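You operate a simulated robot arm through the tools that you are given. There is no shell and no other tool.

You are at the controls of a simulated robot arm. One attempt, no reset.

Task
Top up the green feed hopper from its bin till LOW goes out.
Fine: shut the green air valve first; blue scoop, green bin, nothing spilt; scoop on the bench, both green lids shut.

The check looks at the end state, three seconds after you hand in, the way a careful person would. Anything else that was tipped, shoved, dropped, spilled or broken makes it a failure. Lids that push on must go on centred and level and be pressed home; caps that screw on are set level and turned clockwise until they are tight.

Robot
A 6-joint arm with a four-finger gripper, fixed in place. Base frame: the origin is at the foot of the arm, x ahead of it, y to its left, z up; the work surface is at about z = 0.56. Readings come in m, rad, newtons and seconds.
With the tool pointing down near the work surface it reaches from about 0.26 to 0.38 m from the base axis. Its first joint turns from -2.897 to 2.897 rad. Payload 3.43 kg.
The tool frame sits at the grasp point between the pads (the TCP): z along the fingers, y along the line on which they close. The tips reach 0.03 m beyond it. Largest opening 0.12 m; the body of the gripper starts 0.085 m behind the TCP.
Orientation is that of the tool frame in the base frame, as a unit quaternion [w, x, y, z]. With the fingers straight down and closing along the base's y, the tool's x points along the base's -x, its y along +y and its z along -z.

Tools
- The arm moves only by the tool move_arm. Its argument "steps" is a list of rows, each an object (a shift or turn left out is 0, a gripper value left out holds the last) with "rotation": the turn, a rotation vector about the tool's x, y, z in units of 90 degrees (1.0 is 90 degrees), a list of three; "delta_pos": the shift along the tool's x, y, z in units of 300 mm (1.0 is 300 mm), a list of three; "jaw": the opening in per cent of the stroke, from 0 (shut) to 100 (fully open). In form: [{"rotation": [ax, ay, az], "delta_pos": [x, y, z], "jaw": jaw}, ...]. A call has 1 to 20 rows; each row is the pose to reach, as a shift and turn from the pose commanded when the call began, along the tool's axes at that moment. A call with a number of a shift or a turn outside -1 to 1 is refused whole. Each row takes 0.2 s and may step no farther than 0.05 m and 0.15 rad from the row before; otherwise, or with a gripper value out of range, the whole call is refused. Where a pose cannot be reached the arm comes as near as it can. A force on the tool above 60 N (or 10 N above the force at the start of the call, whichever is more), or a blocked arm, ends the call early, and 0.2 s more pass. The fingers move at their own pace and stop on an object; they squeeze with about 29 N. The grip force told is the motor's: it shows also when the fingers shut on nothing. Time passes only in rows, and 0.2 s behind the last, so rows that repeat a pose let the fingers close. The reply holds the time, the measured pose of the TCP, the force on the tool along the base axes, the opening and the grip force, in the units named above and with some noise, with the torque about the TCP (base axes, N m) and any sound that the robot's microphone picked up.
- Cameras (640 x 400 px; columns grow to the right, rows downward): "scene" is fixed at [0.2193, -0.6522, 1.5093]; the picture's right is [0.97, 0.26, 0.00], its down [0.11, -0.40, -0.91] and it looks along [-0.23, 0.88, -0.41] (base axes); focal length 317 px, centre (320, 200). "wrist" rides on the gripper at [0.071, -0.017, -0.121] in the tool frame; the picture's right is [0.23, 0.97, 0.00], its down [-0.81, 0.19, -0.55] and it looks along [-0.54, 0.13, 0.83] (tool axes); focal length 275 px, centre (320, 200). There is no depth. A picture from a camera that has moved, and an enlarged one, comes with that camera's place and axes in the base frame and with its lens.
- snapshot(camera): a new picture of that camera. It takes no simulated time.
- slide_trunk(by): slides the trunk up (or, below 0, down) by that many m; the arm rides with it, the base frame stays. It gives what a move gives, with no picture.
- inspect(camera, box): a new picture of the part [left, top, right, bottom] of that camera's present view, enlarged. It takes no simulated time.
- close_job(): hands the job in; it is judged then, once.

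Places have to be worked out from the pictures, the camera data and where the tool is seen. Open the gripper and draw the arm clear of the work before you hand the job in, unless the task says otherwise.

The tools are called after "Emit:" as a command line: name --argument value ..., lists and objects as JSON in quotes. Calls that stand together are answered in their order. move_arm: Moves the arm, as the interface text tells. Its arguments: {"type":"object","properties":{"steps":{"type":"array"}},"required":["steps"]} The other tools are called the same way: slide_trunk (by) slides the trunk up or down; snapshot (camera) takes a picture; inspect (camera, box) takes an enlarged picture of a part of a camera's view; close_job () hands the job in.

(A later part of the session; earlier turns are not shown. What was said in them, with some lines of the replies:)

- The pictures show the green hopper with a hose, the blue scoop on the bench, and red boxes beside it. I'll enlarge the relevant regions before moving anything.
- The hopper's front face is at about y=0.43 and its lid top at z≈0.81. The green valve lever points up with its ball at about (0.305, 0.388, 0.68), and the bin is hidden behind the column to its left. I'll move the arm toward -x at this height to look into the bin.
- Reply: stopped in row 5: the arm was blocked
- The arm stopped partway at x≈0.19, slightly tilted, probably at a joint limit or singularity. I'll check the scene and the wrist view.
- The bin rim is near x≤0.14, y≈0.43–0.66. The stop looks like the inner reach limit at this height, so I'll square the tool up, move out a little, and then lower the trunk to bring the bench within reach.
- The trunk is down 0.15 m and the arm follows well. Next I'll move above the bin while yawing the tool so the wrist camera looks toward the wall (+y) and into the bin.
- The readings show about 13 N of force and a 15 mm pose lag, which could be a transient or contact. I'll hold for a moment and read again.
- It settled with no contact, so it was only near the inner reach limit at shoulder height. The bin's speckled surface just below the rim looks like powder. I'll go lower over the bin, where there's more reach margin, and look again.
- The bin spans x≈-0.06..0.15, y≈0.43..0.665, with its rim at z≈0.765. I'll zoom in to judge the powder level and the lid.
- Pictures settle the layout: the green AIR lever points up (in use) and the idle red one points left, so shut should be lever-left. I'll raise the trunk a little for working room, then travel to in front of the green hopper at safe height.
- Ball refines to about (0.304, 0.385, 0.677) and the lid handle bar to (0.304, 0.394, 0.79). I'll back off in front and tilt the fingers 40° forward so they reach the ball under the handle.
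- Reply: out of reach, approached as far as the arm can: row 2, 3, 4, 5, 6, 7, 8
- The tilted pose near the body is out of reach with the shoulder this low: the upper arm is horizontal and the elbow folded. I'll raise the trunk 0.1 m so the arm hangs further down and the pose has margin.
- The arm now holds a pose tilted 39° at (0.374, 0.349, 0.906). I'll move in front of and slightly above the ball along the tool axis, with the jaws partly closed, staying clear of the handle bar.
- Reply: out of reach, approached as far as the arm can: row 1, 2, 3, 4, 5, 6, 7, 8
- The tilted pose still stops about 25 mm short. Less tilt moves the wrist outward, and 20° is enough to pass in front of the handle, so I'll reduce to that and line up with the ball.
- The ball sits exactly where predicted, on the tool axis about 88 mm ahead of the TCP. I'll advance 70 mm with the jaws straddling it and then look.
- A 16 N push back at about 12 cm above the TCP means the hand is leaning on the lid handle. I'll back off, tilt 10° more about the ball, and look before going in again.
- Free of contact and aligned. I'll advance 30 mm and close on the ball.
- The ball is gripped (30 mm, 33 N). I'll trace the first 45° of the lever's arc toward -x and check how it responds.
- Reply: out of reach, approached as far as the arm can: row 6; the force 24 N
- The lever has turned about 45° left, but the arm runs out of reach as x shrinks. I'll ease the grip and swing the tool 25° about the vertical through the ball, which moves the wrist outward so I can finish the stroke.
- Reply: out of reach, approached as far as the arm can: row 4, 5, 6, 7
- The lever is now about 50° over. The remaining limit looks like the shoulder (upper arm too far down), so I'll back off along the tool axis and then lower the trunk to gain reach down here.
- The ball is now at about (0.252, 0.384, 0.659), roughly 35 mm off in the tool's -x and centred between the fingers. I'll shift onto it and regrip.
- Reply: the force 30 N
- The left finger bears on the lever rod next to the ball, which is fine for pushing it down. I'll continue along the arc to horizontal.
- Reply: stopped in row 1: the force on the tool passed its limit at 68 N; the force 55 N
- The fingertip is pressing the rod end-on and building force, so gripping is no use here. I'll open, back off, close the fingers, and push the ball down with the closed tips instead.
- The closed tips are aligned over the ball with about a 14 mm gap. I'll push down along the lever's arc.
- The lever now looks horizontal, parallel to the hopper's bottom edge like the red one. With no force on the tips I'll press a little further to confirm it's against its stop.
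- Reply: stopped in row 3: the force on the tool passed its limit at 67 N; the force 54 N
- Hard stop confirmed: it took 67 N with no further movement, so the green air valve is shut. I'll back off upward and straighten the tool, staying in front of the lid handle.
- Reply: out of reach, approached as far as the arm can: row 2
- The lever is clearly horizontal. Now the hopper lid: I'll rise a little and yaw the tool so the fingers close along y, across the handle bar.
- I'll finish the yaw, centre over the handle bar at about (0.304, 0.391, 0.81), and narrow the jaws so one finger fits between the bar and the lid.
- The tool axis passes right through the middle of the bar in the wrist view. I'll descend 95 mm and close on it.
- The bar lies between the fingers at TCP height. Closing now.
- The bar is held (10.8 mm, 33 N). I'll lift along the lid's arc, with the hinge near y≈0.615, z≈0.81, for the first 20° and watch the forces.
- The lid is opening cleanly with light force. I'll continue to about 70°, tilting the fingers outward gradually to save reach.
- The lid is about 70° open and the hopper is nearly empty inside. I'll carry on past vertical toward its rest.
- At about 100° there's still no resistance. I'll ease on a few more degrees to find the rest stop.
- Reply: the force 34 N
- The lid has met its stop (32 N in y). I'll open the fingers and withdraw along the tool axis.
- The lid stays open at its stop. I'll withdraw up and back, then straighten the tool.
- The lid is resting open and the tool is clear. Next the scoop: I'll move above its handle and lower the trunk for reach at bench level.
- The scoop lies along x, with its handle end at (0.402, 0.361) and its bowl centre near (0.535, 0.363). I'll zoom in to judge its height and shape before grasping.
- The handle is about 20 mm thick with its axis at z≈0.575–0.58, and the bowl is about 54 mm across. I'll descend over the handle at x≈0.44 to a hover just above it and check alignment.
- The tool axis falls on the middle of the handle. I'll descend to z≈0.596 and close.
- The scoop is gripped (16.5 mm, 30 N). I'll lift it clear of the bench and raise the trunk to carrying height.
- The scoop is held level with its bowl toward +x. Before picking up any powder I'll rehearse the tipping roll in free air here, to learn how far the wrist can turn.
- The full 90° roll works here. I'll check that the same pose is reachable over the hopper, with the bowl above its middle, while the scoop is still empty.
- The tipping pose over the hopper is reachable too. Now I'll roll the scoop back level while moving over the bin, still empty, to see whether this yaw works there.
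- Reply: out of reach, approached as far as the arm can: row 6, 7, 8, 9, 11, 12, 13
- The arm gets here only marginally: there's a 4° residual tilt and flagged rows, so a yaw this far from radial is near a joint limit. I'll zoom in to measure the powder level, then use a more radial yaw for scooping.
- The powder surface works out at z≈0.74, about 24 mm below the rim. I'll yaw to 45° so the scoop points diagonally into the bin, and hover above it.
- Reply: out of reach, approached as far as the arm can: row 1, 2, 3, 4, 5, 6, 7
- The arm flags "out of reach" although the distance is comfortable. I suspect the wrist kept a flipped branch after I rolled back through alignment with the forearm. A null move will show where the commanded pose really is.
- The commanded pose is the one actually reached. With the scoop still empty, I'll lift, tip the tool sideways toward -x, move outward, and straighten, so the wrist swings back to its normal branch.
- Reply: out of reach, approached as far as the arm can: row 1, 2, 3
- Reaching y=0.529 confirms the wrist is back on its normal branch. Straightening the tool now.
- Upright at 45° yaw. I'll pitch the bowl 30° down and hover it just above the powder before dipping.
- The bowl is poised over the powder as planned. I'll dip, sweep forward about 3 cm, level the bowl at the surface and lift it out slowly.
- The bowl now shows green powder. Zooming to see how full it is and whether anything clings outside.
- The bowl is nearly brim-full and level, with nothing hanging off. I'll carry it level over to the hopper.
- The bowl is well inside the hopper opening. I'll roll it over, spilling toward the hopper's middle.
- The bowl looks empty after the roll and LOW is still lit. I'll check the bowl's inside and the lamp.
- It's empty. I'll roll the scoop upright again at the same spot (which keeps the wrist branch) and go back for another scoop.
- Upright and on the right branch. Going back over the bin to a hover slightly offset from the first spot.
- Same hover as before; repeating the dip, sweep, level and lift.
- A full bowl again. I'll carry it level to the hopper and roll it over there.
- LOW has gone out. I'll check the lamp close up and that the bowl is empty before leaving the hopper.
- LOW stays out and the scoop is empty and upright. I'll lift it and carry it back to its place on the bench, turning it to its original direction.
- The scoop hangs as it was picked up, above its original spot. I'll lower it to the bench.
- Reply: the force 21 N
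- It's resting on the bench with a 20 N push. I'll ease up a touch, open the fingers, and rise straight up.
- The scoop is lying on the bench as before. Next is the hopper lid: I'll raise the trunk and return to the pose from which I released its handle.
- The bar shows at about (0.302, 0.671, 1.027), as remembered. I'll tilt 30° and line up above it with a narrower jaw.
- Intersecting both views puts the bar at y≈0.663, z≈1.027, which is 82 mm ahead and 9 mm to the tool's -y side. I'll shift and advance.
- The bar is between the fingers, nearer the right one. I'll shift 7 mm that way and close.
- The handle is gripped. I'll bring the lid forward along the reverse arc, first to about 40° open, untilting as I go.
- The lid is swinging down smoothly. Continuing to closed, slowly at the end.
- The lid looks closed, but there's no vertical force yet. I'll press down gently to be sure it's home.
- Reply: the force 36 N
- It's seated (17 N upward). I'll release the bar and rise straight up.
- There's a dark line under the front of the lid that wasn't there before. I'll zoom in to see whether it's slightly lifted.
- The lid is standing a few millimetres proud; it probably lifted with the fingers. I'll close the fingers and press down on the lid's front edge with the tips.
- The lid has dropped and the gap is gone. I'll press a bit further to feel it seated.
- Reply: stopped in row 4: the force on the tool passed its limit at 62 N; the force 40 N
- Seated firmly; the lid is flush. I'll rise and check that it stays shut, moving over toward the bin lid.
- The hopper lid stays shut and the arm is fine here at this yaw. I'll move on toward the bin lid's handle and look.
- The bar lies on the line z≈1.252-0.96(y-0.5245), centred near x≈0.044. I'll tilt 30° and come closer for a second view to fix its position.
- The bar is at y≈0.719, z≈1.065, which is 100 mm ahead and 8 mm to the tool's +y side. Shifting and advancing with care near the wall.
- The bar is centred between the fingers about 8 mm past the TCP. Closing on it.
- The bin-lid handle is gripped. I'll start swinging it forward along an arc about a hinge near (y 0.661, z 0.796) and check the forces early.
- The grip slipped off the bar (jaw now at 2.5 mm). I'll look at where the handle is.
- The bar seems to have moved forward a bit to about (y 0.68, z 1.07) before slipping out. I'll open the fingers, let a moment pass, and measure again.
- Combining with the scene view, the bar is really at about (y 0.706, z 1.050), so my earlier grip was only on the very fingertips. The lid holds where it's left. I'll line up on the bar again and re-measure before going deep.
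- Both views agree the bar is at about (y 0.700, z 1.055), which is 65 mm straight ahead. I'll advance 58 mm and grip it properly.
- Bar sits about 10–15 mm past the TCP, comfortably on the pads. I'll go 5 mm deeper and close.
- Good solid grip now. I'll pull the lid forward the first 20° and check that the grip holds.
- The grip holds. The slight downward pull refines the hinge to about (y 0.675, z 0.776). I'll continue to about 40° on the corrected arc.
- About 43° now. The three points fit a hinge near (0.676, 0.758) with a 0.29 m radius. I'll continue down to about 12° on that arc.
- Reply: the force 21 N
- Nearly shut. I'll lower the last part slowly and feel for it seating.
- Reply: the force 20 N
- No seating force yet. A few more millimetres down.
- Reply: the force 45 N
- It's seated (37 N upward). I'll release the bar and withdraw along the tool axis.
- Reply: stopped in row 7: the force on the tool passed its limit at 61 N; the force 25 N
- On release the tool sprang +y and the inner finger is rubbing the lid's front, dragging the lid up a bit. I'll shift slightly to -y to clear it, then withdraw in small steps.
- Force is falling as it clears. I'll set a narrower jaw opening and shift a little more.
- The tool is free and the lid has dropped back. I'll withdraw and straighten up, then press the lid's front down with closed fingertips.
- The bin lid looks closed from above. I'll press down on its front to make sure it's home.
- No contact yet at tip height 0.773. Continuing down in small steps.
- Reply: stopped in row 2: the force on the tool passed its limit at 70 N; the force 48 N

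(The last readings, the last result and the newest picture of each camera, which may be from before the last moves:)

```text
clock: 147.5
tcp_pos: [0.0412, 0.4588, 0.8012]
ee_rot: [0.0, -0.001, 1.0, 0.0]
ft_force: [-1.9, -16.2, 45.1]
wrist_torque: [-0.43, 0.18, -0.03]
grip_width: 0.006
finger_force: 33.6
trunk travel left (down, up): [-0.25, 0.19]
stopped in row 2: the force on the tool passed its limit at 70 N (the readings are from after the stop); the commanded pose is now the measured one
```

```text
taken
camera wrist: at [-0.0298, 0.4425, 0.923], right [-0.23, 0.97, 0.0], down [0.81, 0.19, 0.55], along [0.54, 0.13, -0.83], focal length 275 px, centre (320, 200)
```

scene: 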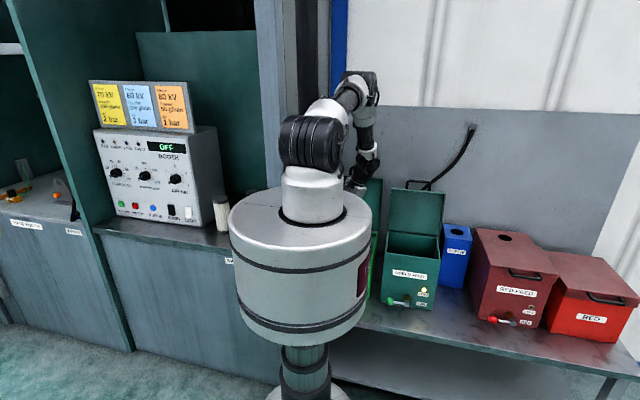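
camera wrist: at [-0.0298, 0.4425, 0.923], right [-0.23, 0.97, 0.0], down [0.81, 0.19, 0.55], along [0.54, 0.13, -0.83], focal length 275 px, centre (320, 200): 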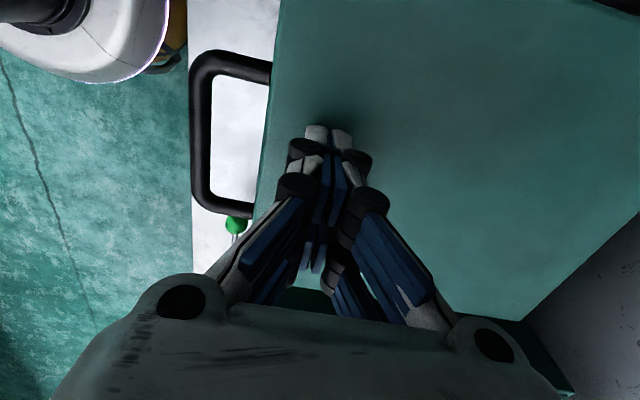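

The bin lid is hard home. I'll rise straight up well clear and survey everything.

Emit:
move_arm --steps '[{"delta_pos": [0, 0, -0.03]}, {"delta_pos": [0, 0, -0.12]}, {"delta_pos": [0, 0, -0.26]}, {"delta_pos": [0, 0, -0.4]}, {"delta_pos": [0, 0, -0.54]}, {"delta_pos": [-0.1, 0.05, -0.66]}, {"delta_pos": [-0.22, 0.1, -0.74]}, {"delta_pos": [-0.35, 0.12, -0.8]}, {"delta_pos": [-0.48, 0.12, -0.85]}, {"delta_pos": [-0.48, 0.12, -0.85], "jaw": 60}, {"delta_pos": [-0.48, 0.12, -0.85], "jaw": 60}, {"delta_pos": [-0.48, 0.12, -0.85], "jaw": 60}]'

Emit:
snapshot --camera "scene"

Emit:
snapshot --camera "wrist"

Emit:
inspect --camera "scene" --box '[350, 190, 490, 345]'

```text
clock: 150.1
tcp_pos: [0.1855, 0.4965, 1.0552]
ee_rot: [0.0, 0.0, 1.0, 0.001]
ft_force: [0.3, -0.6, 0.1]
wrist_torque: [-0.02, 0.01, 0.01]
grip_width: 0.058
finger_force: 0.1
trunk travel left (down, up): [-0.25, 0.19]
```

```text
taken
```

scene: 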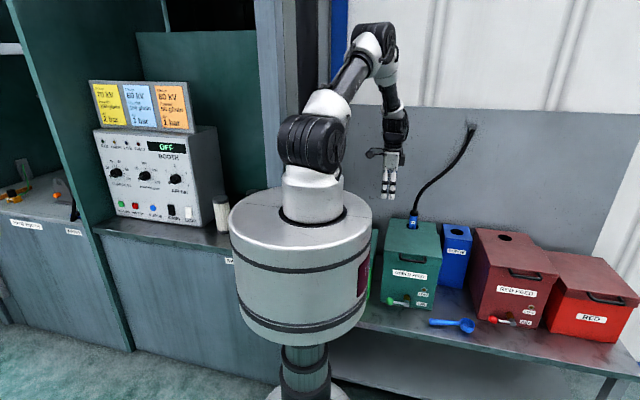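

```text
taken
camera wrist: at [0.1142, 0.4796, 1.1761], right [-0.23, 0.97, 0.0], down [0.81, 0.19, 0.55], along [0.54, 0.13, -0.83], focal length 275 px, centre (320, 200)
```

wrist: 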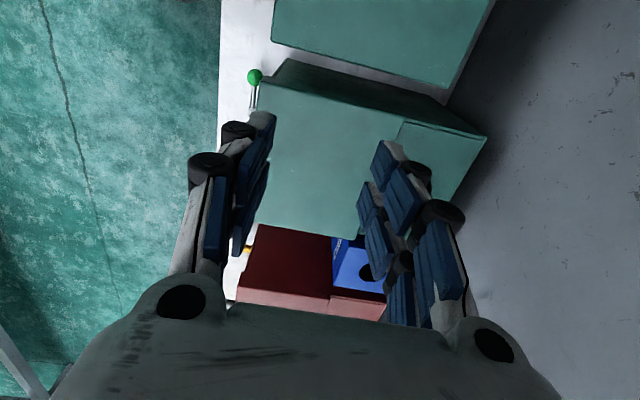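

```text
2.58 times, centred on (420, 268) of scene
camera zoom: at [0.2193, -0.6522, 1.5093], right [0.97, 0.26, 0.0], down [0.11, -0.4, -0.91], along [-0.23, 0.88, -0.41], focal length 819 px, centre (62, 26)
```

zoom: 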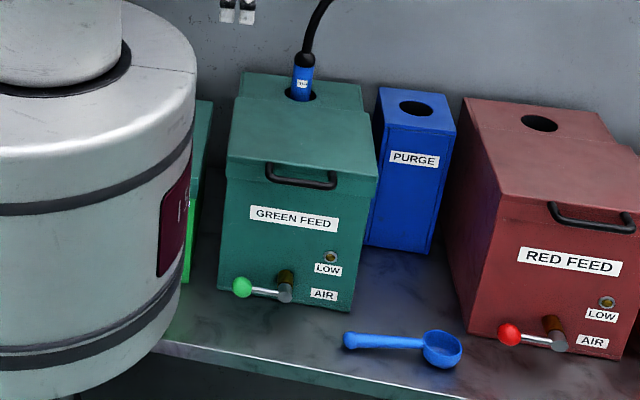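

Everything looks in order. One last close look at the bin lid's edge, the hopper lid seam and the bench for any spill.

Emit:
inspect --camera "wrist" --box '[230, 0, 500, 150]'

Emit:
inspect --camera "scene" --box '[355, 220, 415, 310]'

Emit:
inspect --camera "scene" --box '[390, 215, 460, 265]'

```text
2.37 times, centred on (365, 75) of wrist
camera zoom: at [0.1142, 0.4796, 1.1761], right [-0.23, 0.97, 0.0], down [0.81, 0.19, 0.55], along [0.54, 0.13, -0.83], focal length 652 px, centre (213, 496)
```

zoom: 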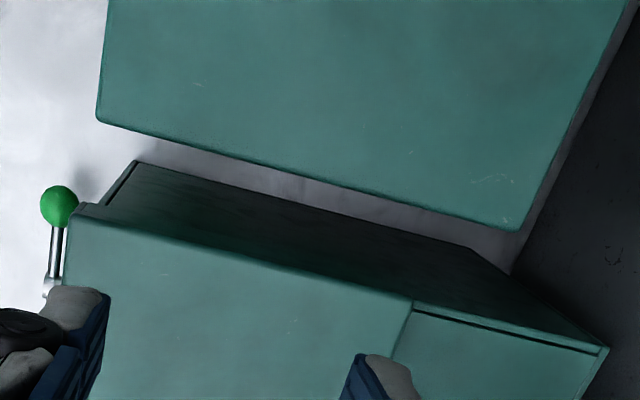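

```text
4.44 times, centred on (385, 265) of scene
camera zoom: at [0.2193, -0.6522, 1.5093], right [0.97, 0.26, 0.0], down [0.11, -0.4, -0.91], along [-0.23, 0.88, -0.41], focal length 1410 px, centre (31, -89)
```

zoom: 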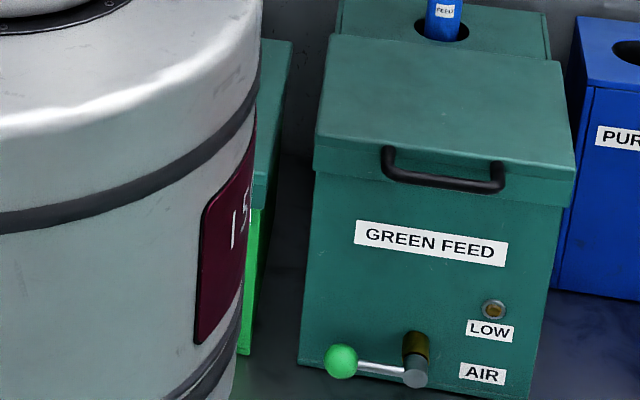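

```text
8.00 times, centred on (425, 240) of scene
camera zoom: at [0.2193, -0.6522, 1.5093], right [0.97, 0.26, 0.0], down [0.11, -0.4, -0.91], along [-0.23, 0.88, -0.41], focal length 2538 px, centre (-520, -120)
```

zoom: 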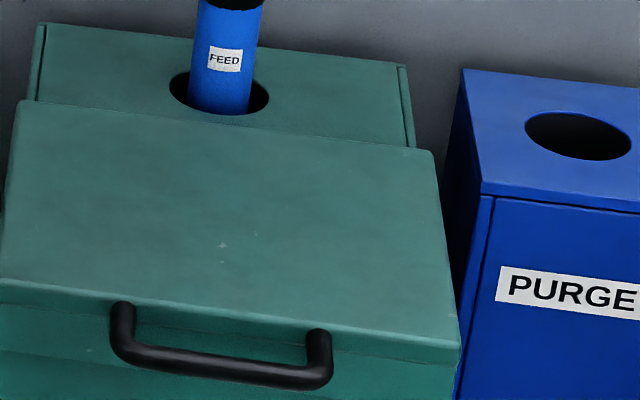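

Both green lids are shut, LOW is out, the green air lever is at its stop, and the scoop is on the bench. No spills show in any view, and the gripper is open and clear. Handing in.

Emit:
close_job

```text
The job is handed in.
```

The green feed hopper is topped up and its LOW lamp is out; I've handed the job in, but no verdict came back.

- **Air valve:** I shut the green valve first, turning the lever to horizontal until it hit its stop. I took horizontal as shut because the idle red hopper's lever sits that way.
- **Filling:** It took two full scoops from the green bin with the blue scoop. LOW went out after the second and was still out in the last picture. I saw no powder spilt anywhere.
- **Lids:** Both green lids are shut and were pressed down until they stopped. The hopper lid stood a little open when I first let go, and the bin lid lifted slightly as I drew away. After pressing, both looked flush in the last pictures.
- **Scoop and arm:** The scoop is back on the bench about where it was. The gripper is open and the arm is clear above the work.

Two small contacts happened along the way. The gripper leaned on the closed hopper lid's handle with about 16 N while I was lining up on the valve. My first grip on the bin lid's handle also slipped off. Nothing looked moved or damaged afterwards.
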